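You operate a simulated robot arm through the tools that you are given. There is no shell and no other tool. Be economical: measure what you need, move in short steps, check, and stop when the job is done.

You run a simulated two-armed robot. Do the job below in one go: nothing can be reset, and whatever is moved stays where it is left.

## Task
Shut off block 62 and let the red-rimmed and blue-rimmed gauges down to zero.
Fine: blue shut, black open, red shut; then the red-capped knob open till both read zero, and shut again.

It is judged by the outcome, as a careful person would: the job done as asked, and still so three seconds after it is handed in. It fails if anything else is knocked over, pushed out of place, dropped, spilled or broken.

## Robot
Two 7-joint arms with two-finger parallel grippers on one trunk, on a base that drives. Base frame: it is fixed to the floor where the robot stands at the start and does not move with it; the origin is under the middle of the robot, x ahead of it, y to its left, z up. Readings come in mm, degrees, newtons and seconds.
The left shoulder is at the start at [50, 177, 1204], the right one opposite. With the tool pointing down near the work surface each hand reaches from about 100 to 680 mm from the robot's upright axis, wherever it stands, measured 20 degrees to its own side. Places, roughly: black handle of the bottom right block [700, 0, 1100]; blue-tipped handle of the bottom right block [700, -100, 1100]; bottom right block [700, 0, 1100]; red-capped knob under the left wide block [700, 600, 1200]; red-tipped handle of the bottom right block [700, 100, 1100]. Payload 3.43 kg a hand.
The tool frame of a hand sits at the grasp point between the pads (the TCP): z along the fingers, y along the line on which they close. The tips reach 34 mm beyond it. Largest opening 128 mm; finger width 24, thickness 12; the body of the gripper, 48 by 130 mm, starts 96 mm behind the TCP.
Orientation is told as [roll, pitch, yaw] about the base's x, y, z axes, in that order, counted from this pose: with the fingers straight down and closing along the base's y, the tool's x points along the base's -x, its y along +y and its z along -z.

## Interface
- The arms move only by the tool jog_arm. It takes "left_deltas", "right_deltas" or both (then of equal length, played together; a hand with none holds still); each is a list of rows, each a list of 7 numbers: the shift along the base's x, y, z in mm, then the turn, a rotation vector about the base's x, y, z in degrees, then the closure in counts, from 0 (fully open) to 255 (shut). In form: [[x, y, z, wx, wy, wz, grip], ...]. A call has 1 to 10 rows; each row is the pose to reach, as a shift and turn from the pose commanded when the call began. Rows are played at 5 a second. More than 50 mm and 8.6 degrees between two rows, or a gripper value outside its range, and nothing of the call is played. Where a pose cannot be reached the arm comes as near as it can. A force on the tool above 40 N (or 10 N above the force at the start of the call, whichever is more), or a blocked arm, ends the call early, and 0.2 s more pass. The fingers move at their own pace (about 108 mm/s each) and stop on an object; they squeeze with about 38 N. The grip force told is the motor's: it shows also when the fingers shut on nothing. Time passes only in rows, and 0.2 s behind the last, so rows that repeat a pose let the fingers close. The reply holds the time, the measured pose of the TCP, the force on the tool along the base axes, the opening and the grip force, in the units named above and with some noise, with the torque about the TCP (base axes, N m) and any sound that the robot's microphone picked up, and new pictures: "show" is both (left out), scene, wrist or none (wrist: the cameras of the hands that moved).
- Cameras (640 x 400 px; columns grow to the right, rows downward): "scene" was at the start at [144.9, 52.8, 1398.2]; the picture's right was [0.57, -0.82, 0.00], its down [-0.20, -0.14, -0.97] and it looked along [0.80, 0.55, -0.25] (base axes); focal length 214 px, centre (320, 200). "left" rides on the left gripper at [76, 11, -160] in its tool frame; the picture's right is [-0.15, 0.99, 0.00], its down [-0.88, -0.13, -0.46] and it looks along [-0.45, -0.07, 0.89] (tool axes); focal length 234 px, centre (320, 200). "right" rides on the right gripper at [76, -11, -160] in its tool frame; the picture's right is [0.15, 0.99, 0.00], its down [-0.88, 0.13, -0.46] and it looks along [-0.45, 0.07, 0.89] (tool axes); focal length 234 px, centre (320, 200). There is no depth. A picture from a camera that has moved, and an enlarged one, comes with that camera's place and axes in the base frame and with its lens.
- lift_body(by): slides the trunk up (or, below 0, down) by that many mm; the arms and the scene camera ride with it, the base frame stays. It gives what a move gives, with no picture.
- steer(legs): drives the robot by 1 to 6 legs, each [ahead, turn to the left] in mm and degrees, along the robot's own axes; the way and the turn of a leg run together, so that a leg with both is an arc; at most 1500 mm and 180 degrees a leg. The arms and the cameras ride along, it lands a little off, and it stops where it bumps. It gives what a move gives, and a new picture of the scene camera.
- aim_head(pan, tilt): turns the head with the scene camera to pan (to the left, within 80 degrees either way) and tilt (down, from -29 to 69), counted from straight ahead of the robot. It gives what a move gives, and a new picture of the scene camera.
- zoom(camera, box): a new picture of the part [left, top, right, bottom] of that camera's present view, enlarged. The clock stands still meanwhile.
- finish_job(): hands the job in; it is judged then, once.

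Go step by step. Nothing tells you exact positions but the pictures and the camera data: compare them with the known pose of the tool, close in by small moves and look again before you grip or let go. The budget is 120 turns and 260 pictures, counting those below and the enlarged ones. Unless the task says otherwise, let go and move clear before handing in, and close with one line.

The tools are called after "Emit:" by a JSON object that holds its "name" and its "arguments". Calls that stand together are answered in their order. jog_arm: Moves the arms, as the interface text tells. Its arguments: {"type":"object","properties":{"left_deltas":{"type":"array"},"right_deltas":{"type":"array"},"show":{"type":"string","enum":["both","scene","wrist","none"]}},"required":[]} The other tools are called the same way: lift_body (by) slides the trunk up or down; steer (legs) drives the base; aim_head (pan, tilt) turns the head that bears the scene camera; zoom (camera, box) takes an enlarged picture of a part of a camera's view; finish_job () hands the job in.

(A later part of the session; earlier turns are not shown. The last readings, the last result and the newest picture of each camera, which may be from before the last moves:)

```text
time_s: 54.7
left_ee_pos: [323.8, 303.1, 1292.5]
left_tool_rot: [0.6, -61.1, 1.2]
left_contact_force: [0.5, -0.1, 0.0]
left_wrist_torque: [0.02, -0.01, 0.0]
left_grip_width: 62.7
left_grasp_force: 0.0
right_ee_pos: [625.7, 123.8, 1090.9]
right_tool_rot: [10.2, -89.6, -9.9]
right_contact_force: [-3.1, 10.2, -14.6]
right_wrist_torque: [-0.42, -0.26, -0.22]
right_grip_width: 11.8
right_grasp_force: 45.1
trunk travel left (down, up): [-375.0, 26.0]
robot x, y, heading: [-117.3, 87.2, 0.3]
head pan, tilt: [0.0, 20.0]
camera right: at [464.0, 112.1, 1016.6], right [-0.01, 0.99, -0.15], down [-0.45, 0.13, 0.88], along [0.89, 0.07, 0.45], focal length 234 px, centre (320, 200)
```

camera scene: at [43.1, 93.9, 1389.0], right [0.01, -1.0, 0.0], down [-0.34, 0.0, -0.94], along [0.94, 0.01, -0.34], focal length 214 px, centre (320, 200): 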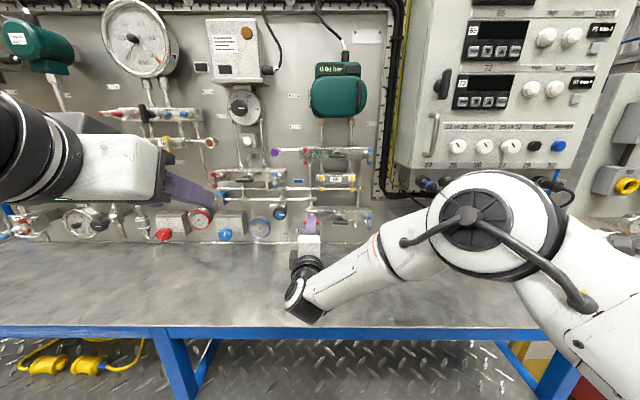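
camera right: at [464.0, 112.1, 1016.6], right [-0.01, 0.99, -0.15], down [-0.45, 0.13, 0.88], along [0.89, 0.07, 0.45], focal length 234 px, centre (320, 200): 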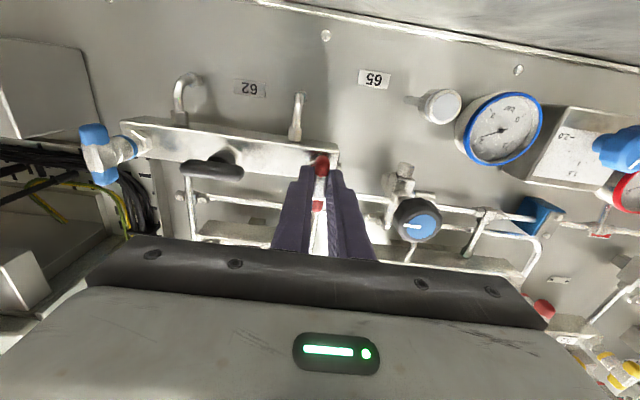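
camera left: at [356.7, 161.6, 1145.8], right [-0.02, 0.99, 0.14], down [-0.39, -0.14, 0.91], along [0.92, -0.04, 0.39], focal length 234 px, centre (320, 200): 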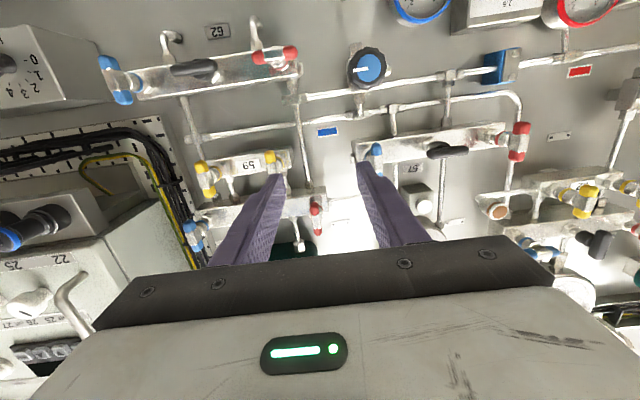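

Red is vertical. I'll release, pull back and check all three handles and the gauges.

Emit:
{"name": "jog_arm", "arguments": {"right_deltas": [[0, 0, 0, 0, 0, 0, 200], [0, 0, 0, 0, 0, 0, 170], [-30, 0, 0, 0, 0, 0, 170], [-60, 0, 0, 0, 0, 0, 170], [-90, -20, 5, 0, 0, 0, 170], [-100, -60, 10, 0, 0, 0, 170], [-110, -100, 10, 0, 0, 0, 170], [-110, -140, 10, 0, 0, 0, 170], [-110, -180, 10, 0, 0, 0, 170]], "show": "both"}}

Emit:
{"name": "zoom", "arguments": {"camera": "scene", "box": [160, 170, 400, 290]}}

Emit:
{"name": "zoom", "arguments": {"camera": "scene", "box": [290, 190, 380, 240]}}

Emit:
{"name": "zoom", "arguments": {"camera": "scene", "box": [0, 80, 240, 260]}}

```text
time_s: 56.7
left_ee_pos: [323.3, 300.1, 1294.8]
left_tool_rot: [1.0, -61.2, 0.9]
left_contact_force: [0.3, -0.4, 0.3]
left_wrist_torque: [-0.02, 0.02, 0.06]
left_grip_width: 62.9
left_grasp_force: 0.1
right_ee_pos: [506.2, -13.3, 1130.3]
right_tool_rot: [5.5, -89.0, -7.0]
right_contact_force: [-0.3, 0.0, 0.2]
right_wrist_torque: [-0.01, 0.03, 0.04]
right_grip_width: 42.6
right_grasp_force: 0.0
right hand out of reach, approached as far as the arm can: row 8, 9
trunk travel left (down, up): [-375.0, 26.0]
robot x, y, heading: [-116.2, 97.0, 0.4]
head pan, tilt: [0.0, 20.0]
camera scene: at [42.8, 93.3, 1389.0], right [0.01, -1.0, 0.0], down [-0.34, 0.0, -0.94], along [0.94, 0.01, -0.34], focal length 214 px, centre (320, 200)
camera right: at [345.3, -20.4, 1057.4], right [0.02, 0.99, -0.14], down [-0.44, 0.14, 0.89], along [0.9, 0.04, 0.44], focal length 234 px, centre (320, 200)
```

scene: 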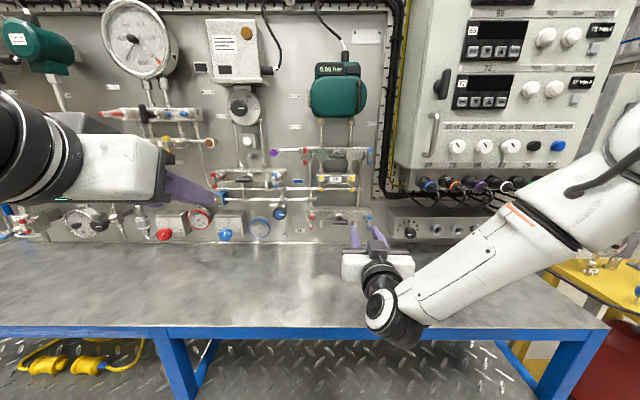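
right: 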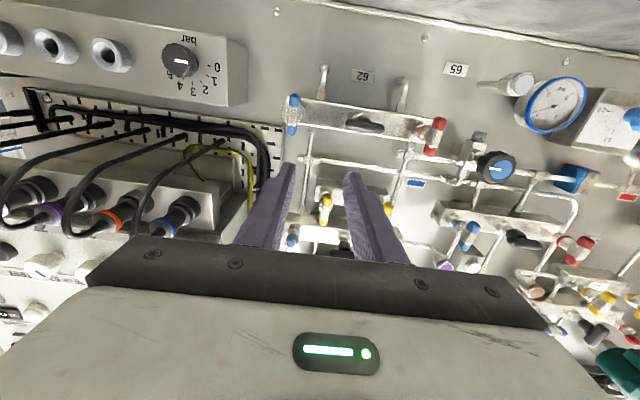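

```text
2.67 times, centred on (280, 230) of scene
camera zoom: at [42.8, 93.3, 1389.0], right [0.01, -1.0, 0.0], down [-0.34, 0.0, -0.94], along [0.94, 0.01, -0.34], focal length 572 px, centre (427, 120)
```

zoom: 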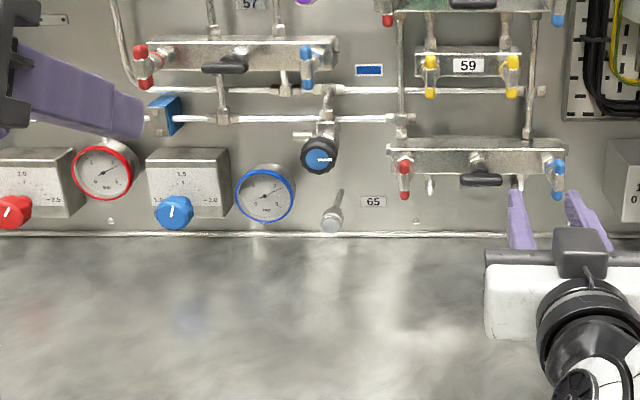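

```text
7.11 times, centred on (335, 215) of scene
camera zoom: at [42.8, 93.3, 1389.0], right [0.01, -1.0, 0.0], down [-0.34, 0.0, -0.94], along [0.94, 0.01, -0.34], focal length 1525 px, centre (213, 93)
```

zoom: 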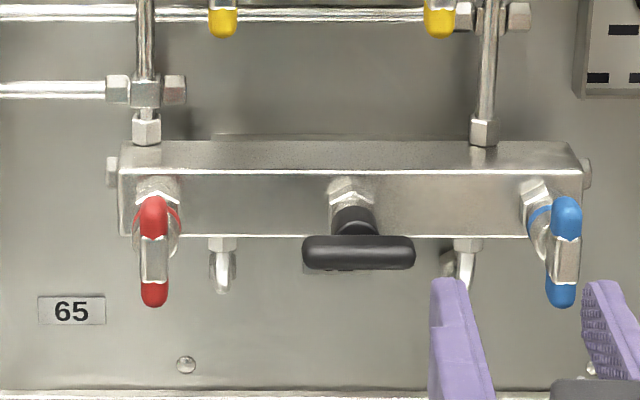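

```text
2.22 times, centred on (120, 170) of scene
camera zoom: at [42.8, 93.3, 1389.0], right [0.01, -1.0, 0.0], down [-0.34, 0.0, -0.94], along [0.94, 0.01, -0.34], focal length 477 px, centre (764, 267)
```

zoom: 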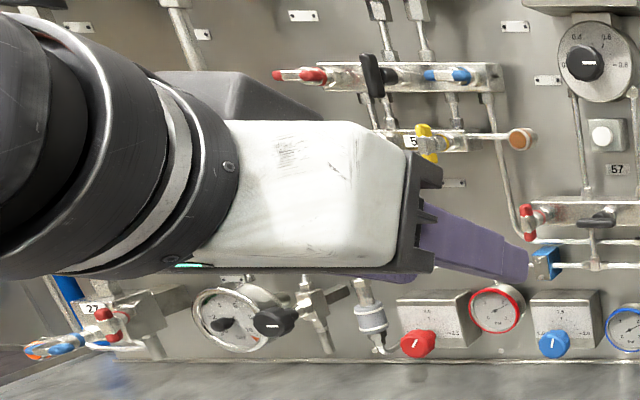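

All three handles are set: red and blue vertical, black horizontal, and both gauges hold at about 2.1. The red-capped knob is at about (645, 612, 1208), so I'll back off and shift the robot left to reach it with the left hand.

Emit:
{"name": "steer", "arguments": {"legs": [[-300, 0], [0, 50]]}}

```text
time_s: 61.0
left_ee_pos: [-285.5, 562.1, 1292.9]
left_tool_rot: [0.9, -61.0, 50.9]
left_contact_force: [-0.7, -0.2, -0.4]
left_wrist_torque: [0.05, 0.01, 0.01]
left_grip_width: 62.7
left_grasp_force: 0.0
right_ee_pos: [72.3, 500.9, 1130.5]
right_tool_rot: [3.4, -89.1, 44.9]
right_contact_force: [-0.3, 0.2, 1.2]
right_wrist_torque: [-0.01, -0.02, -0.03]
right_grip_width: 42.8
right_grasp_force: 0.0
trunk travel left (down, up): [-375.0, 26.0]
robot x, y, heading: [-410.9, 92.5, 50.3]
head pan, tilt: [0.0, 20.0]
camera scene: at [-309.6, 216.3, 1389.0], right [0.77, -0.64, 0.0], down [-0.22, -0.26, -0.94], along [0.6, 0.72, -0.34], focal length 214 px, centre (320, 200)
```

scene: 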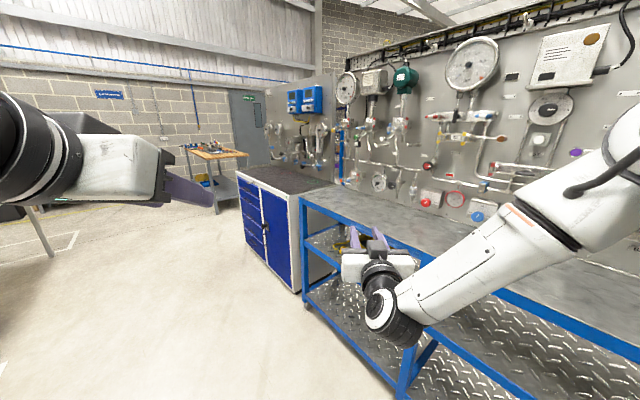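

Emit:
{"name": "steer", "arguments": {"legs": [[460, 0], [0, -50]]}}

```text
time_s: 66.1
left_ee_pos: [328.7, 644.1, 1293.8]
left_tool_rot: [1.0, -61.2, -0.1]
left_contact_force: [0.2, -0.5, 0.3]
left_wrist_torque: [0.0, -0.01, 0.01]
left_grip_width: 62.8
left_grasp_force: 0.1
right_ee_pos: [506.8, 326.6, 1129.4]
right_tool_rot: [4.2, -89.1, -6.9]
right_contact_force: [-0.7, -0.4, 0.0]
right_wrist_torque: [0.03, -0.02, 0.02]
right_grip_width: 42.5
right_grasp_force: 0.0
trunk travel left (down, up): [-375.0, 26.0]
robot x, y, heading: [-116.7, 444.4, -0.4]
head pan, tilt: [0.0, 20.0]
camera scene: at [44.2, 442.4, 1389.0], right [-0.01, -1.0, 0.0], down [-0.34, 0.0, -0.94], along [0.94, -0.01, -0.34], focal length 214 px, centre (320, 200)
```

scene: 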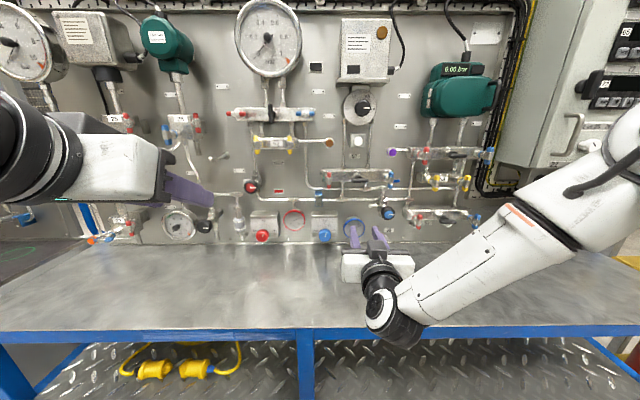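

The knob is straight ahead of the left hand, near z 1213. I'll point the left hand forward toward it.

Emit:
{"name": "jog_arm", "arguments": {"left_deltas": [[25, -2, -10, 0, -4, 0, 100], [50, -4, -20, 0, -8, 0, 80], [75, -6, -30, 0, -12, 0, 60], [100, -8, -40, 0, -16, 0, 60], [125, -10, -50, 0, -20, 0, 60], [150, -12, -60, 0, -24, 0, 60], [175, -14, -70, 0, -28.8, 0, 60], [191, -14, -80, 0, -28.8, 0, 60], [191, -14, -80, 0, -28.8, 0, 60]], "right_deltas": [[-10, 0, 0, 0, 0, 0, 170], [-20, -15, 0, 0, 0, 0, 170], [-30, -30, 0, 0, 0, 0, 170], [-30, -45, 0, 0, 0, 0, 170], [-30, -60, 0, 0, 0, 0, 170], [-30, -75, 0, 0, 0, 0, 170], [-30, -90, 0, 0, 0, 0, 170], [-30, -100, 0, 0, 0, 0, 170], [-30, -110, 0, 0, 0, 0, 170]], "show": "both"}}

```text
time_s: 68.1
left_ee_pos: [481.2, 637.5, 1239.8]
left_tool_rot: [2.2, -88.0, -0.9]
left_contact_force: [0.3, 0.0, -0.2]
left_wrist_torque: [0.01, -0.01, -0.01]
left_grip_width: 98.0
left_grasp_force: 0.0
left hand out of reach, approached as far as the arm can: row 7, 8, 9
right_ee_pos: [467.5, 295.1, 1167.2]
right_tool_rot: [2.2, -88.8, -5.1]
right_contact_force: [0.9, -0.2, 0.2]
right_wrist_torque: [-0.01, 0.0, 0.01]
right_grip_width: 42.6
right_grasp_force: 0.1
right hand out of reach, approached as far as the arm can: row 2, 3, 4, 5, 6, 7, 8, 9
trunk travel left (down, up): [-375.0, 26.0]
robot x, y, heading: [-116.5, 449.2, -0.6]
head pan, tilt: [0.0, 20.0]
camera scene: at [43.8, 442.5, 1389.0], right [-0.01, -1.0, 0.0], down [-0.34, 0.0, -0.94], along [0.94, -0.01, -0.34], focal length 214 px, centre (320, 200)
camera right: at [305.8, 292.0, 1094.8], right [0.05, 0.99, -0.15], down [-0.43, 0.15, 0.89], along [0.9, 0.02, 0.43], focal length 234 px, centre (320, 200)
camera left: at [319.6, 646.4, 1168.0], right [-0.01, 0.99, 0.15], down [-0.42, -0.14, 0.9], along [0.91, -0.05, 0.42], focal length 234 px, centre (320, 200)
```

scene: 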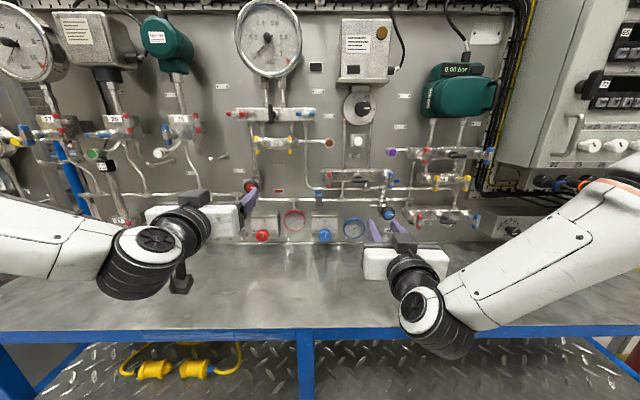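
right: 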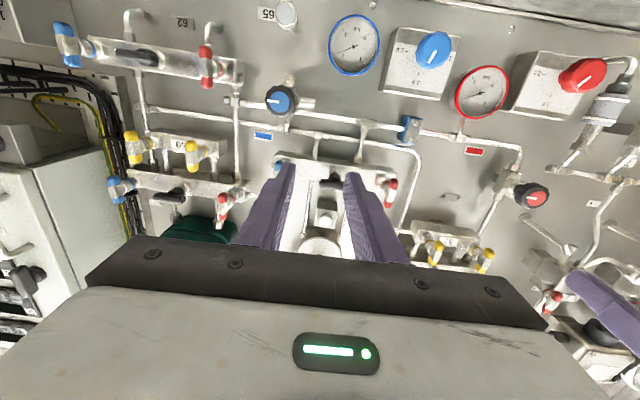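
left: 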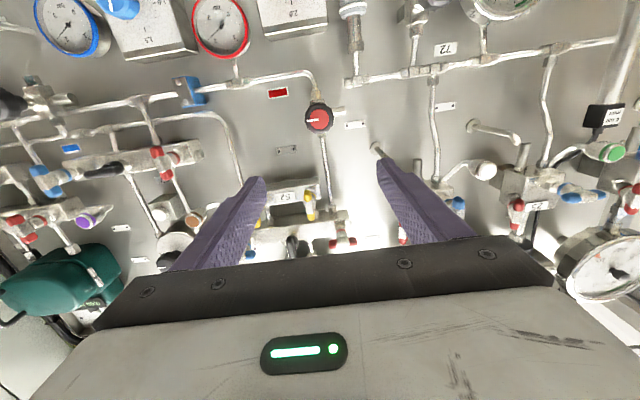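

The left camera sees the red-capped knob at about (668, 644, 1199), and the right camera sees both gauges. I'll enlarge them and then move the left hand nearer.

Emit:
{"name": "zoom", "arguments": {"camera": "left", "box": [260, 70, 380, 150]}}

Emit:
{"name": "zoom", "arguments": {"camera": "right", "box": [310, 0, 570, 220]}}

Emit:
{"name": "jog_arm", "arguments": {"left_deltas": [[20, 2, -10, 0, -0.5, 0, 60], [40, 4, -20, 0, -1, 0, 60], [60, 6, -30, 0, -2, 0, 60], [80, 6, -40, 0, -2, 0, 60], [80, 6, -40, 0, -2, 0, 60]], "show": "wrist"}}

```text
5.00 times, centred on (320, 110) of left
camera zoom: at [319.6, 646.4, 1168.0], right [-0.01, 0.99, 0.15], down [-0.42, -0.14, 0.9], along [0.91, -0.05, 0.42], focal length 1171 px, centre (320, 650)
```

zoom: 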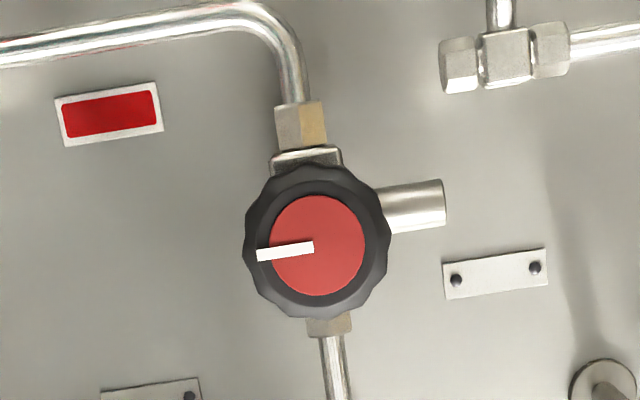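

```text
1.82 times, centred on (440, 110) of right
camera zoom: at [305.8, 292.0, 1094.8], right [0.05, 0.99, -0.15], down [-0.43, 0.15, 0.89], along [0.9, 0.02, 0.43], focal length 426 px, centre (102, 364)
```

zoom: 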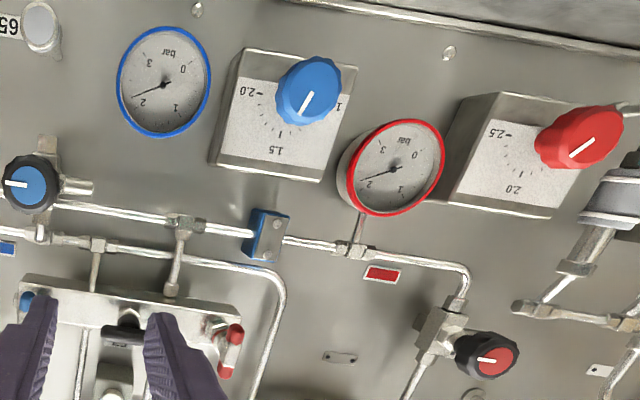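

```text
time_s: 69.3
left_ee_pos: [495.2, 644.1, 1250.8]
left_tool_rot: [-86.7, -88.7, 89.7]
left_contact_force: [-0.7, 0.4, 0.6]
left_wrist_torque: [-0.01, -0.01, -0.03]
left_grip_width: 97.8
left_grasp_force: 0.1
left hand out of reach, approached as far as the arm can: row 1, 2, 3, 4, 5
right_ee_pos: [469.8, 294.9, 1166.7]
right_tool_rot: [2.5, -88.8, -5.4]
right_contact_force: [-0.1, 0.2, -1.0]
right_wrist_torque: [0.02, -0.02, 0.03]
right_grip_width: 42.6
right_grasp_force: 0.1
trunk travel left (down, up): [-375.0, 26.0]
robot x, y, heading: [-116.3, 445.6, -0.3]
head pan, tilt: [0.0, 20.0]
camera left: at [335.9, 643.9, 1173.9], right [-0.05, 0.99, 0.12], down [-0.45, -0.13, 0.88], along [0.89, -0.01, 0.45], focal length 234 px, centre (320, 200)
```

left: 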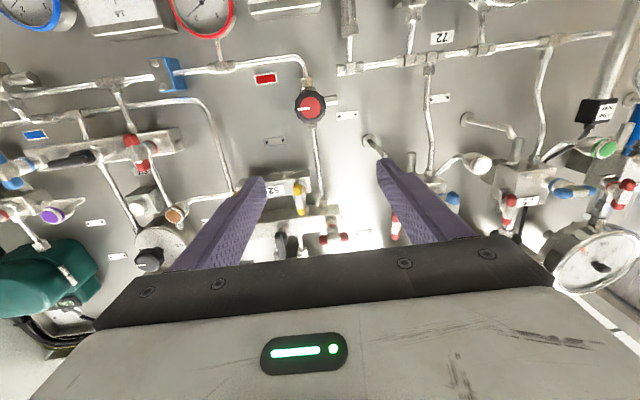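

The left arm resists going lower in this configuration, but the trunk can slide down. I'll lower it by 50 mm.

Emit:
{"name": "lift_body", "arguments": {"by": -50}}

Emit:
{"name": "jog_arm", "arguments": {"left_deltas": [[20, 0, 0, 0, 0, 0, 60], [40, 0, 0, 0, -0.5, 0, 60], [60, 0, 0, 0, -1, 0, 60], [60, 0, 0, 0, -1, 0, 60]], "show": "both"}}

```text
time_s: 70.2
left_ee_pos: [493.2, 642.7, 1201.9]
left_tool_rot: [-90.2, -88.7, 93.4]
left_contact_force: [0.1, 0.5, -0.5]
left_wrist_torque: [0.02, 0.01, -0.04]
left_grip_width: 97.8
left_grasp_force: 0.0
right_ee_pos: [468.8, 294.8, 1116.4]
right_tool_rot: [2.7, -88.9, -5.6]
right_contact_force: [0.4, -0.6, 0.0]
right_wrist_torque: [0.02, 0.03, 0.02]
right_grip_width: 42.6
right_grasp_force: 0.0
trunk travel left (down, up): [-325.0, 76.0]
robot x, y, heading: [-113.8, 442.9, -0.9]
head pan, tilt: [0.0, 20.0]
```

```text
time_s: 71.2
left_ee_pos: [537.9, 650.8, 1217.7]
left_tool_rot: [-108.9, -88.5, 112.3]
left_contact_force: [0.0, -0.7, 0.4]
left_wrist_torque: [0.03, 0.01, -0.02]
left_grip_width: 97.9
left_grasp_force: 0.0
left hand out of reach, approached as far as the arm can: row 2, 3, 4
right_ee_pos: [468.3, 295.2, 1118.2]
right_tool_rot: [2.6, -88.9, -5.5]
right_contact_force: [-0.2, -0.2, -0.8]
right_wrist_torque: [0.0, 0.01, -0.02]
right_grip_width: 42.7
right_grasp_force: 0.1
trunk travel left (down, up): [-325.0, 76.0]
robot x, y, heading: [-117.1, 443.4, -0.6]
head pan, tilt: [0.0, 20.0]
camera scene: at [44.0, 442.7, 1339.0], right [-0.01, -1.0, 0.0], down [-0.34, 0.0, -0.94], along [0.94, -0.01, -0.34], focal length 214 px, centre (320, 200)
camera left: at [380.0, 651.5, 1139.6], right [-0.06, 0.99, 0.12], down [-0.46, -0.14, 0.88], along [0.89, 0.0, 0.46], focal length 234 px, centre (320, 200)
```

scene: 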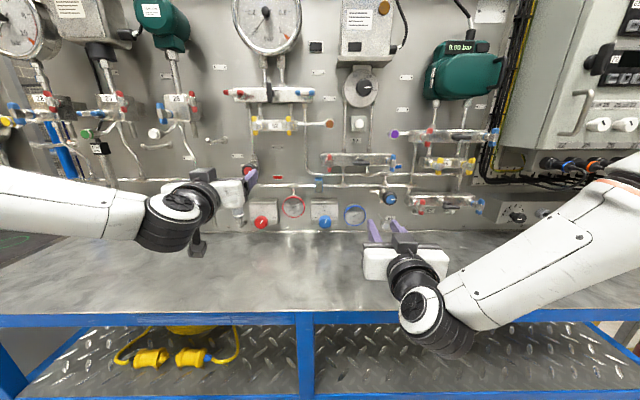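
left: 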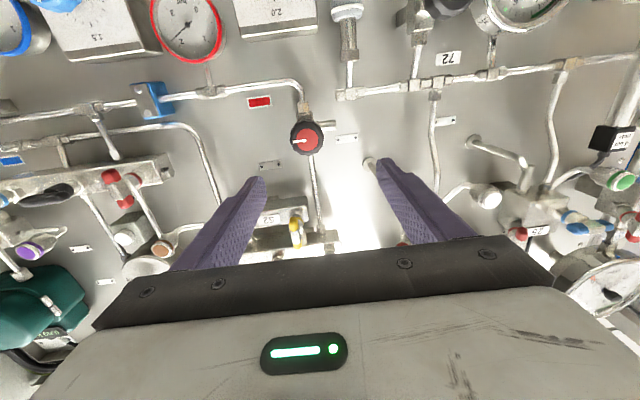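

The left wrist works against its limit here. The right arm worked well with its target nearly straight ahead, so I'll shift the robot about 175 mm further left, raise the trunk and use the right hand on the knob.

Emit:
{"name": "jog_arm", "arguments": {"left_deltas": [[-40, 0, 10, 0, 5, 0, 60], [-80, 0, 20, 0, 10, 0, 60], [-120, 0, 40, 0, 15, 0, 60], [-160, 10, 60, 0, 20, 0, 60], [-200, 20, 80, 0, 25, 0, 60], [-220, 30, 90, 0, 30, 0, 60]], "show": "none"}}

Emit:
{"name": "lift_body", "arguments": {"by": 76}}

Emit:
{"name": "steer", "arguments": {"legs": [[-200, 0], [0, 50], [228, 0], [0, -49]]}}

```text
time_s: 72.6
left_ee_pos: [317.4, 679.5, 1308.9]
left_tool_rot: [0.6, -60.9, 2.8]
left_contact_force: [-0.4, -0.5, -0.1]
left_wrist_torque: [0.01, 0.05, 0.0]
left_grip_width: 98.2
left_grasp_force: 0.1
right_ee_pos: [468.9, 295.4, 1117.1]
right_tool_rot: [1.7, -88.9, -4.6]
right_contact_force: [-0.4, 0.1, 0.2]
right_wrist_torque: [-0.01, 0.02, 0.02]
right_grip_width: 42.6
right_grasp_force: 0.1
trunk travel left (down, up): [-325.0, 76.0]
robot x, y, heading: [-118.2, 446.2, -0.6]
head pan, tilt: [0.0, 20.0]
```

```text
time_s: 73.7
left_ee_pos: [318.9, 680.5, 1384.1]
left_tool_rot: [0.6, -61.0, 2.7]
left_contact_force: [0.6, 0.6, 0.3]
left_wrist_torque: [0.03, -0.01, -0.03]
left_grip_width: 97.8
left_grasp_force: 0.1
right_ee_pos: [468.9, 294.1, 1191.1]
right_tool_rot: [2.4, -88.8, -5.2]
right_contact_force: [0.4, 0.0, 0.0]
right_wrist_torque: [0.0, -0.01, 0.01]
right_grip_width: 42.5
right_grasp_force: 0.1
trunk travel left (down, up): [-401.0, 0.0]
robot x, y, heading: [-114.5, 445.5, -0.8]
head pan, tilt: [0.0, 20.0]
```

```text
time_s: 81.1
left_ee_pos: [258.3, 871.4, 1383.8]
left_tool_rot: [0.8, -60.9, 5.0]
left_contact_force: [0.6, 1.2, -0.2]
left_wrist_torque: [0.0, -0.01, -0.01]
left_grip_width: 98.0
left_grasp_force: 0.1
right_ee_pos: [422.4, 494.3, 1193.2]
right_tool_rot: [2.4, -88.9, -3.2]
right_contact_force: [-0.7, -0.1, 0.2]
right_wrist_torque: [0.01, 0.02, 0.02]
right_grip_width: 42.5
right_grasp_force: 0.0
trunk travel left (down, up): [-401.0, 0.0]
robot x, y, heading: [-163.2, 622.0, 1.5]
head pan, tilt: [0.0, 20.0]
camera scene: at [-6.2, 625.1, 1415.0], right [0.03, -1.0, 0.0], down [-0.34, -0.01, -0.94], along [0.94, 0.02, -0.34], focal length 214 px, centre (320, 200)
```

scene: 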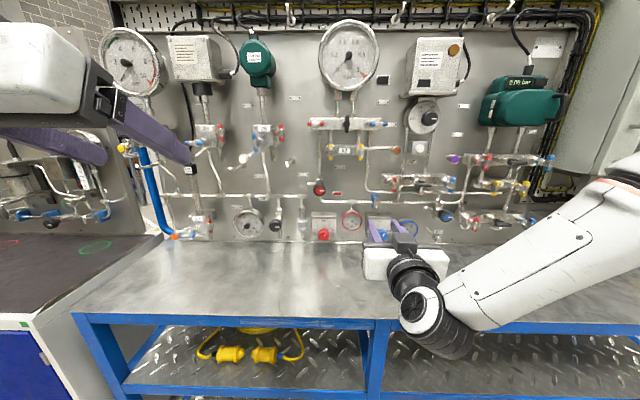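

The knob is now straight ahead of the robot. I'll drive in 45 mm, then move the right hand in front of the knob.

Emit:
{"name": "steer", "arguments": {"legs": [[50, -1.3]]}}

Emit:
{"name": "jog_arm", "arguments": {"right_deltas": [[15, 20, 0, 0, -1, 0.8, 115], [30, 45, 0, 0, -1, 0.8, 115], [45, 75, 2, 0, -1, 0.8, 115], [60, 105, 4, 0, -1, 0.8, 115], [70, 135, 6, 0, -1, 0.8, 115], [80, 145, 6, 0, -1, 0.8, 115], [80, 145, 6, 0, -1, 0.8, 115]], "show": "both"}}

Emit:
{"name": "zoom", "arguments": {"camera": "right", "box": [220, 80, 420, 260]}}

```text
time_s: 82.0
left_ee_pos: [314.2, 862.0, 1383.9]
left_tool_rot: [0.7, -60.9, 3.7]
left_contact_force: [0.7, -0.8, -0.1]
left_wrist_torque: [0.02, 0.02, -0.01]
left_grip_width: 97.7
left_grasp_force: 0.1
right_ee_pos: [469.7, 480.3, 1191.6]
right_tool_rot: [1.5, -88.7, -3.5]
right_contact_force: [1.1, -0.7, 0.0]
right_wrist_torque: [0.02, 0.0, -0.02]
right_grip_width: 42.8
right_grasp_force: 0.1
trunk travel left (down, up): [-401.0, 0.0]
robot x, y, heading: [-119.5, 623.8, 0.1]
head pan, tilt: [0.0, 20.0]
camera scene: at [44.3, 622.3, 1414.7], right [0.0, -1.0, 0.0], down [-0.34, 0.0, -0.94], along [0.94, 0.0, -0.34], focal length 214 px, centre (320, 200)
```

scene: 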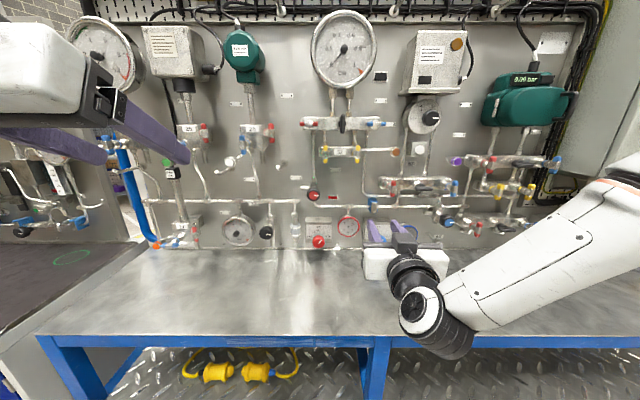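

```text
time_s: 83.7
left_ee_pos: [313.2, 861.7, 1384.9]
left_tool_rot: [0.6, -61.1, 3.5]
left_contact_force: [0.3, -0.2, -1.0]
left_wrist_torque: [-0.04, 0.04, -0.01]
left_grip_width: 98.2
left_grasp_force: 0.1
right_ee_pos: [551.1, 626.2, 1198.8]
right_tool_rot: [21.9, -89.8, -23.3]
right_contact_force: [0.5, 0.4, -0.2]
right_wrist_torque: [0.02, -0.02, 0.04]
right_grip_width: 70.3
right_grasp_force: 0.1
trunk travel left (down, up): [-401.0, 0.0]
robot x, y, heading: [-119.1, 622.9, 0.2]
head pan, tilt: [0.0, 20.0]
camera scene: at [42.7, 622.5, 1415.0], right [0.0, -1.0, 0.0], down [-0.34, 0.0, -0.94], along [0.94, 0.0, -0.34], focal length 214 px, centre (320, 200)
camera right: at [389.6, 618.2, 1124.5], right [0.02, 0.99, -0.15], down [-0.45, 0.14, 0.88], along [0.89, 0.05, 0.45], focal length 234 px, centre (320, 200)
```

scene: 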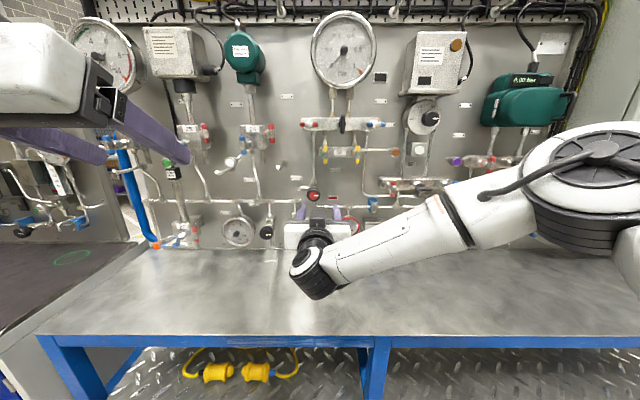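
right: 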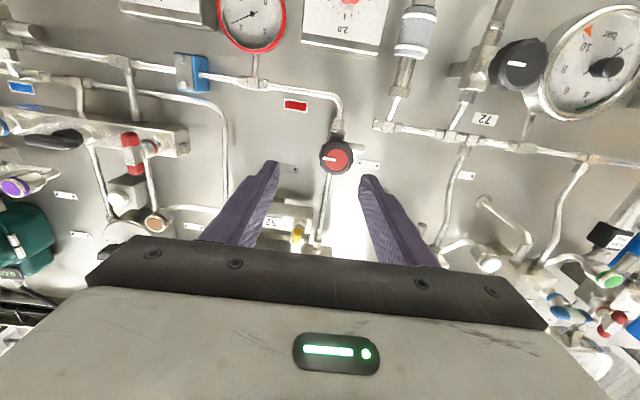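

```text
2.22 times, centred on (320, 170) of right
camera zoom: at [389.6, 618.2, 1124.5], right [0.02, 0.99, -0.15], down [-0.45, 0.14, 0.88], along [0.89, 0.05, 0.45], focal length 520 px, centre (320, 267)
```

zoom: 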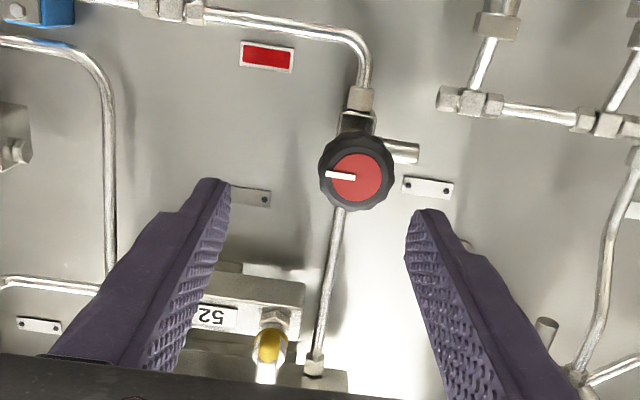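

Emit:
{"name": "jog_arm", "arguments": {"right_deltas": [[10, 9, 3, 0, 0, 0, 115], [25, 18, 7, 0, 0, 0, 115], [45, 18, 7, 0, 0, 0, 115], [55, 18, 7, 0, 0, 0, 115], [55, 18, 7, 0, 0, 0, 115]], "show": "wrist"}}

Emit:
{"name": "zoom", "arguments": {"camera": "right", "box": [220, 80, 420, 260]}}

Emit:
{"name": "zoom", "arguments": {"camera": "scene", "box": [230, 160, 420, 260]}}

```text
time_s: 84.8
left_ee_pos: [313.7, 862.8, 1384.7]
left_tool_rot: [0.6, -61.0, 3.5]
left_contact_force: [-0.1, 0.2, 0.7]
left_wrist_torque: [-0.01, 0.01, 0.02]
left_grip_width: 97.7
left_grasp_force: 0.1
right_ee_pos: [604.9, 643.5, 1205.6]
right_tool_rot: [20.4, -89.9, -21.7]
right_contact_force: [1.0, 0.4, 0.5]
right_wrist_torque: [0.0, 0.03, 0.02]
right_grip_width: 70.1
right_grasp_force: 0.1
trunk travel left (down, up): [-401.0, 0.0]
robot x, y, heading: [-119.3, 625.8, 0.3]
head pan, tilt: [0.0, 20.0]
camera right: at [443.5, 636.9, 1130.8], right [0.02, 0.99, -0.15], down [-0.45, 0.14, 0.88], along [0.89, 0.05, 0.45], focal length 234 px, centre (320, 200)
```

right: 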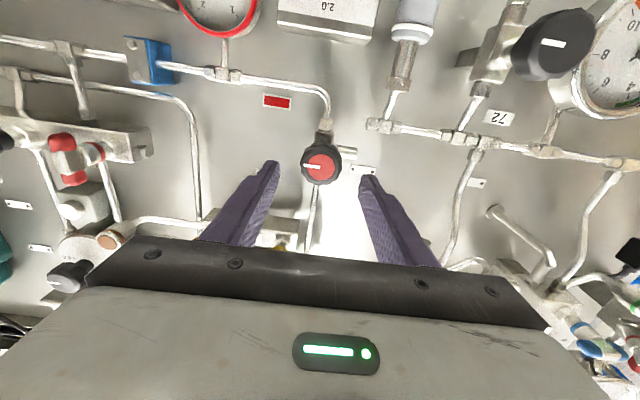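

```text
2.22 times, centred on (320, 170) of right
camera zoom: at [443.5, 636.9, 1130.8], right [0.02, 0.99, -0.15], down [-0.45, 0.14, 0.88], along [0.89, 0.05, 0.45], focal length 520 px, centre (320, 267)
```

zoom: 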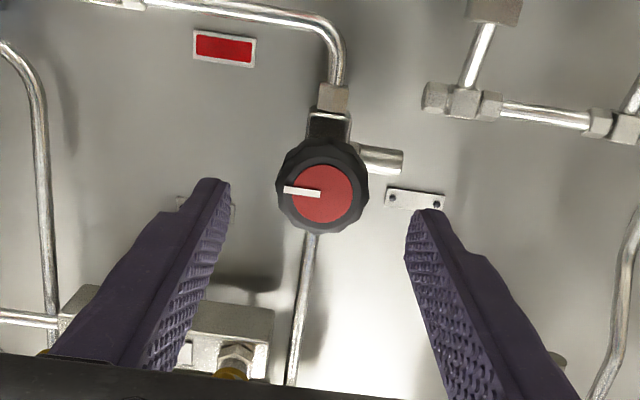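

```text
3.37 times, centred on (325, 210) of scene
camera zoom: at [42.9, 622.4, 1415.0], right [0.0, -1.0, 0.0], down [-0.34, 0.0, -0.94], along [0.94, 0.0, -0.34], focal length 722 px, centre (303, 166)
```

zoom: 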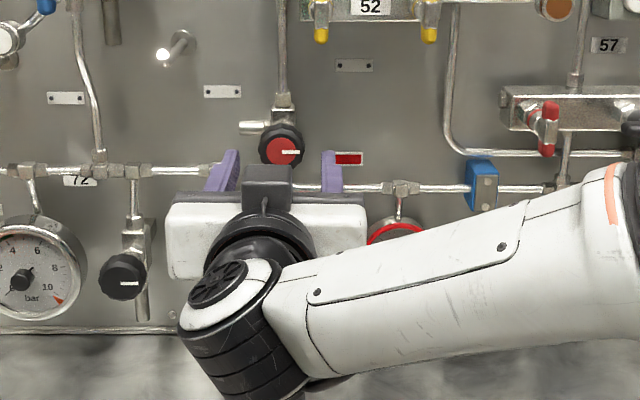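

The knob's centre is at about (669, 644, 1207), with its pointer at the robot's right. I'll move in around it and close gently.

Emit:
{"name": "jog_arm", "arguments": {"right_deltas": [[15, 0, 1, 0, 0, 0, 115], [30, 0, 1, 0, 0, 0, 115], [42, 0, 1, 0, 0, 0, 115], [48, 0, 1, 0, 0, 0, 115]], "show": "wrist"}}

Emit:
{"name": "zoom", "arguments": {"camera": "right", "box": [220, 80, 420, 260]}}

Emit:
{"name": "zoom", "arguments": {"camera": "scene", "box": [270, 160, 370, 230]}}

```text
time_s: 85.8
left_ee_pos: [315.0, 862.1, 1385.4]
left_tool_rot: [0.6, -60.9, 3.6]
left_contact_force: [-0.4, -0.6, -0.9]
left_wrist_torque: [-0.01, 0.0, -0.01]
left_grip_width: 97.7
left_grasp_force: 0.0
right_ee_pos: [653.1, 645.3, 1207.3]
right_tool_rot: [18.6, -89.8, -19.8]
right_contact_force: [-0.8, -0.7, 0.1]
right_wrist_torque: [0.01, -0.01, 0.0]
right_grip_width: 70.2
right_grasp_force: 0.1
trunk travel left (down, up): [-401.0, 0.0]
robot x, y, heading: [-120.3, 622.3, 0.0]
head pan, tilt: [0.0, 20.0]
camera right: at [491.6, 637.0, 1131.8], right [0.02, 0.99, -0.15], down [-0.45, 0.14, 0.88], along [0.89, 0.05, 0.45], focal length 234 px, centre (320, 200)
```

right: 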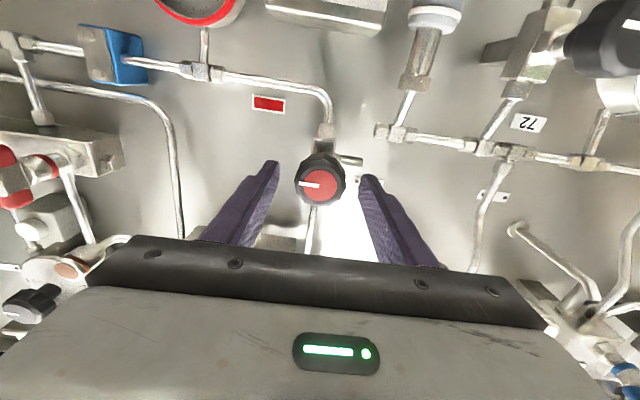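

```text
2.22 times, centred on (320, 170) of right
camera zoom: at [491.6, 637.0, 1131.8], right [0.02, 0.99, -0.15], down [-0.45, 0.14, 0.88], along [0.89, 0.05, 0.45], focal length 520 px, centre (320, 267)
```

zoom: 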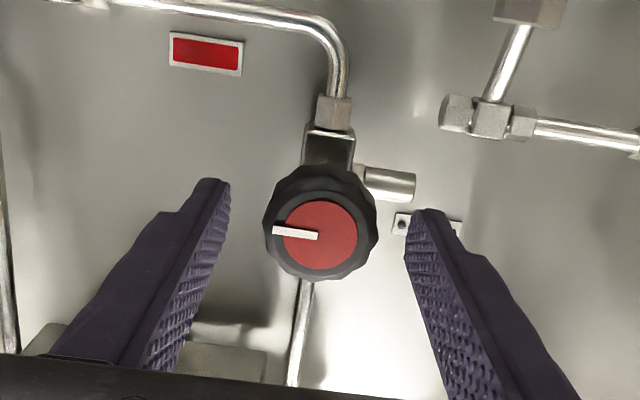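

```text
5.71 times, centred on (320, 195) of scene
camera zoom: at [42.9, 622.4, 1415.0], right [0.0, -1.0, 0.0], down [-0.34, 0.0, -0.94], along [0.94, 0.0, -0.34], focal length 1226 px, centre (320, 229)
```

zoom: 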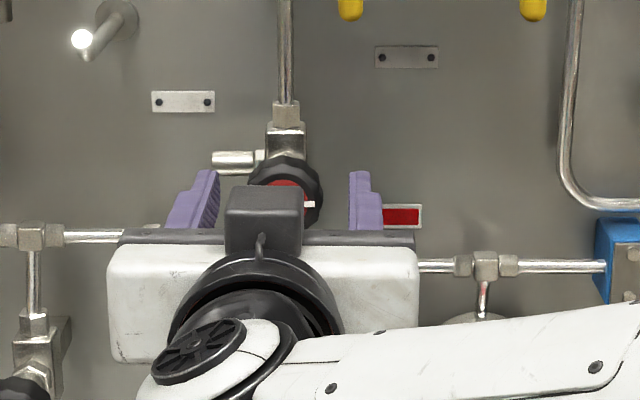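

The fingers straddle the knob, with the face about 15 mm beyond the TCP. I'll close on it.

Emit:
{"name": "jog_arm", "arguments": {"right_deltas": [[3, 0, 0, 0, 0, 0, 150], [3, 0, 0, 0, 0, 0, 200], [3, 0, 0, 0, 0, 0, 255], [3, 0, 0, 0, 0, 0, 255]], "show": "wrist"}}

Emit:
{"name": "jog_arm", "arguments": {"right_deltas": [[0, 0, 0, -5, 0, 0, 255], [0, 0, 0, -10, 0, 0, 255], [0, 0, 0, -15, 0, 0, 255], [0, 0, 0, -20, 0, 0, 255], [0, 0, 0, -25, 0, 0, 255]], "show": "wrist"}}

Emit:
{"name": "zoom", "arguments": {"camera": "scene", "box": [280, 180, 420, 260]}}

```text
time_s: 86.8
left_ee_pos: [313.8, 862.5, 1384.4]
left_tool_rot: [0.7, -61.1, 3.6]
left_contact_force: [0.4, -0.3, 0.8]
left_wrist_torque: [0.01, -0.02, 0.02]
left_grip_width: 98.0
left_grasp_force: 0.1
right_ee_pos: [655.8, 644.9, 1207.0]
right_tool_rot: [21.2, -89.9, -22.5]
right_contact_force: [1.6, 0.3, -0.2]
right_wrist_torque: [0.02, -0.04, 0.01]
right_grip_width: 41.4
right_grasp_force: 44.6
trunk travel left (down, up): [-401.0, 0.0]
robot x, y, heading: [-116.3, 622.5, 0.0]
head pan, tilt: [0.0, 20.0]
camera right: at [494.5, 637.2, 1131.5], right [0.02, 0.99, -0.15], down [-0.45, 0.14, 0.88], along [0.89, 0.05, 0.45], focal length 234 px, centre (320, 200)
```

right: 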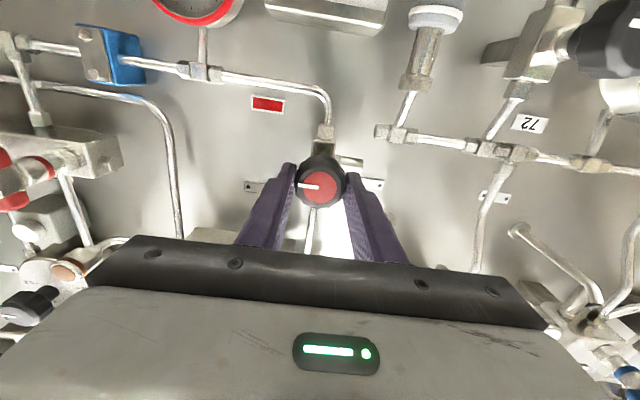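

```text
time_s: 88.0
left_ee_pos: [314.1, 863.5, 1384.1]
left_tool_rot: [0.5, -61.1, 3.7]
left_contact_force: [0.1, 0.1, -0.3]
left_wrist_torque: [0.0, 0.01, -0.01]
left_grip_width: 97.9
left_grasp_force: 0.1
right_ee_pos: [656.4, 645.3, 1206.6]
right_tool_rot: [-90.8, -64.8, 89.6]
right_contact_force: [4.4, 4.1, -1.4]
right_wrist_torque: [0.07, -0.42, 0.1]
right_grip_width: 41.6
right_grasp_force: 44.8
trunk travel left (down, up): [-401.0, 0.0]
robot x, y, heading: [-120.7, 621.7, 0.4]
head pan, tilt: [0.0, 20.0]
camera right: at [494.5, 606.2, 1141.7], right [0.02, 0.83, -0.55], down [-0.45, 0.5, 0.74], along [0.89, 0.23, 0.39], focal length 234 px, centre (320, 200)
```

right: 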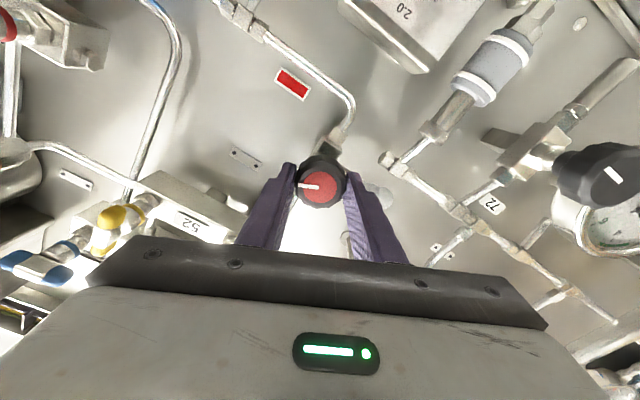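

```text
4.57 times, centred on (350, 220) of scene
camera zoom: at [43.8, 623.1, 1414.8], right [0.0, -1.0, 0.0], down [-0.34, 0.0, -0.94], along [0.94, 0.0, -0.34], focal length 980 px, centre (183, 109)
```

zoom: 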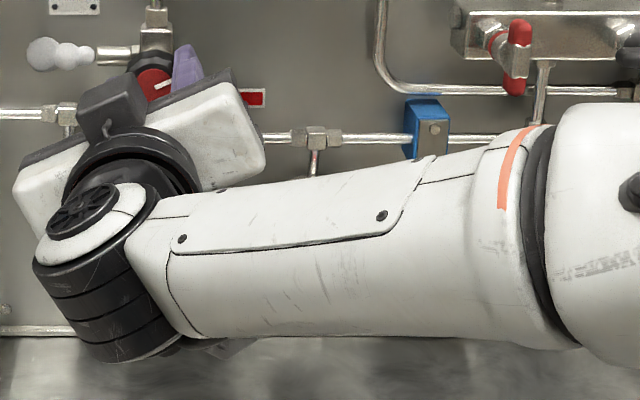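

Vapour is coming from the side stub, so the vent is open. The arm hides the gauges, so I'll try the left camera while it bleeds.

Emit:
{"name": "zoom", "arguments": {"camera": "left", "box": [0, 0, 640, 400]}}

Emit:
{"name": "jog_arm", "arguments": {"right_deltas": [[0, 0, 0, -6, 0, 0, 255], [0, 0, 0, -12, 0, 0, 255], [0, 0, 0, -18, 0, 0, 255], [0, 0, 0, -24, 0, 0, 255], [0, 0, 0, -30, 0, 0, 255], [0, 0, 0, -30, 0, 0, 255]], "show": "both"}}

```text
1.00 times, centred on (320, 200) of left (not enlarged: the box is as wide or as high as the picture)
camera zoom: at [139.0, 862.4, 1394.5], right [0.0, 0.99, 0.13], down [0.04, -0.13, 0.99], along [1.0, 0.01, -0.04], focal length 234 px, centre (320, 200)
```

zoom: 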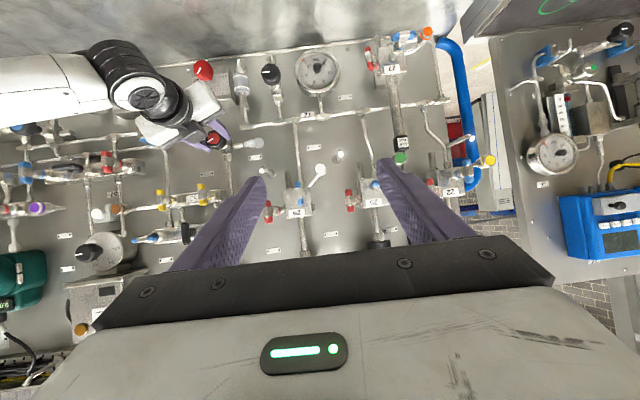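

```text
time_s: 89.5
left_ee_pos: [314.9, 864.1, 1384.7]
left_tool_rot: [0.5, -61.0, 3.6]
left_contact_force: [-1.2, -0.7, 0.5]
left_wrist_torque: [-0.01, -0.03, 0.04]
left_grip_width: 97.9
left_grasp_force: 0.0
right_ee_pos: [655.5, 645.7, 1205.4]
right_tool_rot: [-91.1, -35.0, 89.8]
right_contact_force: [2.9, 6.7, -3.5]
right_wrist_torque: [-0.02, 0.31, -0.16]
right_grip_width: 41.4
right_grasp_force: 45.2
trunk travel left (down, up): [-401.0, 0.0]
robot x, y, heading: [-117.9, 622.0, 0.1]
head pan, tilt: [0.0, 20.0]
camera scene: at [44.0, 623.6, 1414.8], right [0.0, -1.0, 0.0], down [-0.34, 0.0, -0.94], along [0.94, 0.0, -0.34], focal length 214 px, centre (320, 200)
camera right: at [494.5, 579.2, 1169.3], right [0.02, 0.45, -0.9], down [-0.45, 0.8, 0.39], along [0.89, 0.4, 0.22], focal length 234 px, centre (320, 200)
```

scene: 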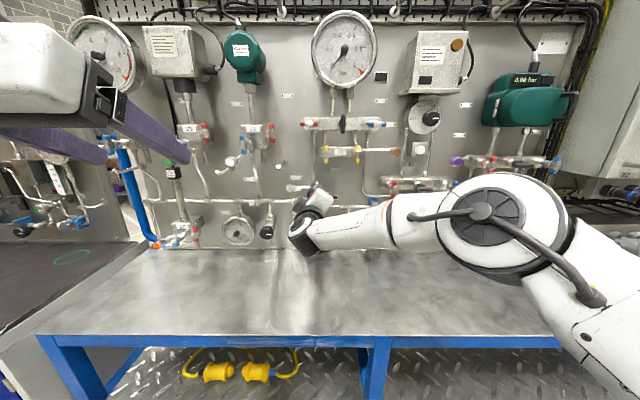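
right: 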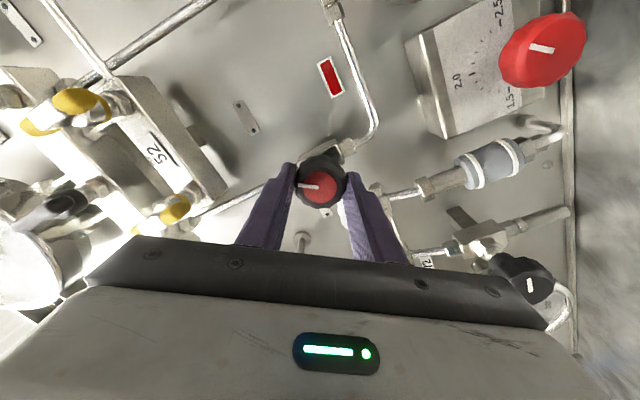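

The knob is at about 55° open. I'll let go, back off and swing the right hand aside so its camera shows both gauges while it vents.

Emit:
{"name": "jog_arm", "arguments": {"right_deltas": [[0, 0, 0, 0, 0, 0, 200], [0, 0, 0, 0, 0, 0, 115], [-20, 0, 0, 0, 0, 0, 115], [-50, 0, 0, 0, 0, 0, 115], [-80, 0, 0, 8, 0, 0, 115], [-110, -30, 0, 16, 0, 0, 115], [-130, -60, 0, 24, 0, 0, 115], [-140, -90, 0, 32, 0, 0, 115], [-150, -120, 0, 40, 0, 0, 115], [-160, -150, 0, 48, 0, 0, 115]], "show": "wrist"}}

Emit:
{"name": "zoom", "arguments": {"camera": "scene", "box": [280, 160, 440, 260]}}

```text
time_s: 91.7
left_ee_pos: [312.4, 862.9, 1384.0]
left_tool_rot: [0.7, -61.1, 3.6]
left_contact_force: [0.0, 0.1, -0.8]
left_wrist_torque: [-0.01, -0.02, 0.03]
left_grip_width: 97.9
left_grasp_force: 0.0
right_ee_pos: [492.6, 494.5, 1208.0]
right_tool_rot: [-90.8, -83.1, 89.3]
right_contact_force: [-0.5, -0.4, -0.6]
right_wrist_torque: [0.01, 0.02, 0.01]
right_grip_width: 70.4
right_grasp_force: 0.1
trunk travel left (down, up): [-401.0, 0.0]
robot x, y, heading: [-116.7, 624.1, 0.1]
head pan, tilt: [0.0, 20.0]
camera right: at [331.9, 477.7, 1133.5], right [0.02, 0.96, -0.26], down [-0.45, 0.25, 0.86], along [0.89, 0.1, 0.44], focal length 234 px, centre (320, 200)
```

right: 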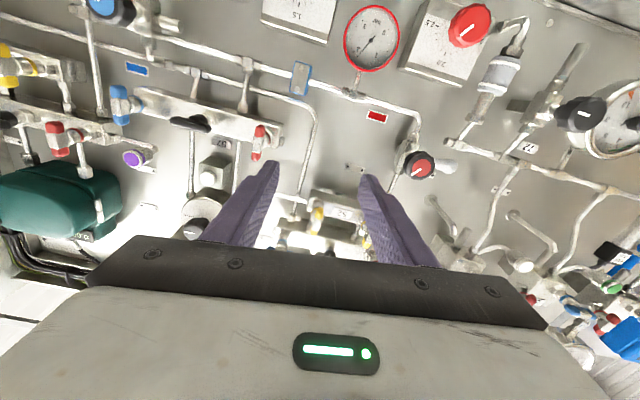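

```text
4.00 times, centred on (360, 210) of scene
camera zoom: at [42.2, 622.5, 1415.1], right [0.0, -1.0, 0.0], down [-0.34, 0.0, -0.94], along [0.94, 0.0, -0.34], focal length 858 px, centre (160, 160)
```

zoom: 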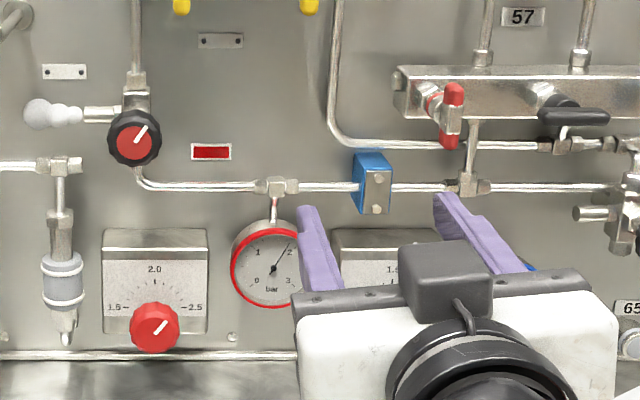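

Red now reads about 1.8 and is falling with the vapour still blowing. I'll wait and watch.

Emit:
{"name": "jog_arm", "arguments": {"right_deltas": [[0, -20, 0, 6, 0, 0, 115], [0, -40, 0, 6, 0, 0, 115], [0, -60, 0, 6, 0, 0, 115], [0, -80, 0, 6, 0, 0, 115], [-10, -100, 0, 6, 0, 0, 115], [-10, -100, 0, 6, 0, 0, 115], [-10, -100, 0, 6, 0, 0, 115], [-10, -100, 0, 6, 0, 0, 115], [-10, -100, 0, 6, 0, 0, 115], [-10, -100, 0, 6, 0, 0, 115]], "show": "wrist"}}

Emit:
{"name": "zoom", "arguments": {"camera": "right", "box": [200, 0, 480, 180]}}

```text
time_s: 93.8
left_ee_pos: [314.2, 862.1, 1384.6]
left_tool_rot: [0.7, -61.0, 3.6]
left_contact_force: [0.0, 0.8, 0.5]
left_wrist_torque: [-0.03, 0.01, 0.0]
left_grip_width: 97.8
left_grasp_force: 0.1
right_ee_pos: [479.9, 438.7, 1246.6]
right_tool_rot: [-32.4, -88.2, 29.7]
right_contact_force: [-0.1, 0.1, 0.5]
right_wrist_torque: [0.02, 0.0, 0.03]
right_grip_width: 70.2
right_grasp_force: 0.2
right hand out of reach, approached as far as the arm can: row 1, 2, 3, 4, 5, 6, 7, 8, 9, 10
trunk travel left (down, up): [-401.0, 0.0]
robot x, y, heading: [-119.2, 622.5, 0.1]
head pan, tilt: [0.0, 20.0]
camera right: at [317.1, 433.2, 1174.6], right [0.04, 0.99, -0.16], down [-0.42, 0.17, 0.89], along [0.9, 0.03, 0.43], focal length 234 px, centre (320, 200)
```

right: 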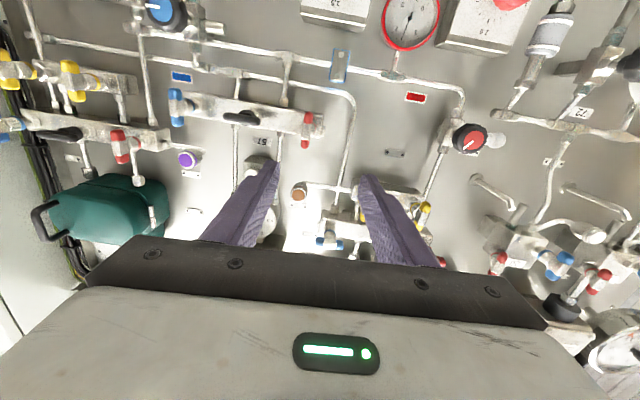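

```text
2.22 times, centred on (340, 90) of right
camera zoom: at [317.1, 433.2, 1174.6], right [0.04, 0.99, -0.16], down [-0.42, 0.17, 0.89], along [0.9, 0.03, 0.43], focal length 520 px, centre (276, 444)
```

zoom: 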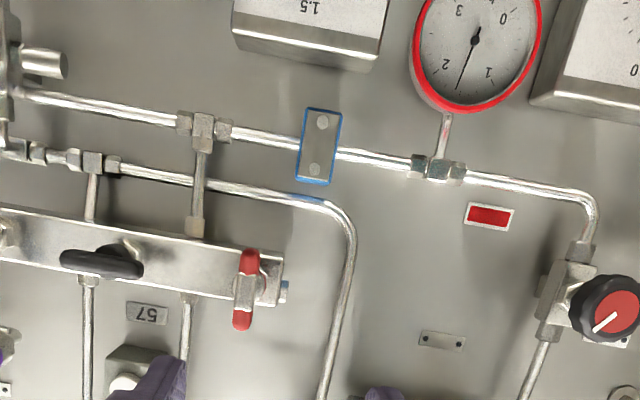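

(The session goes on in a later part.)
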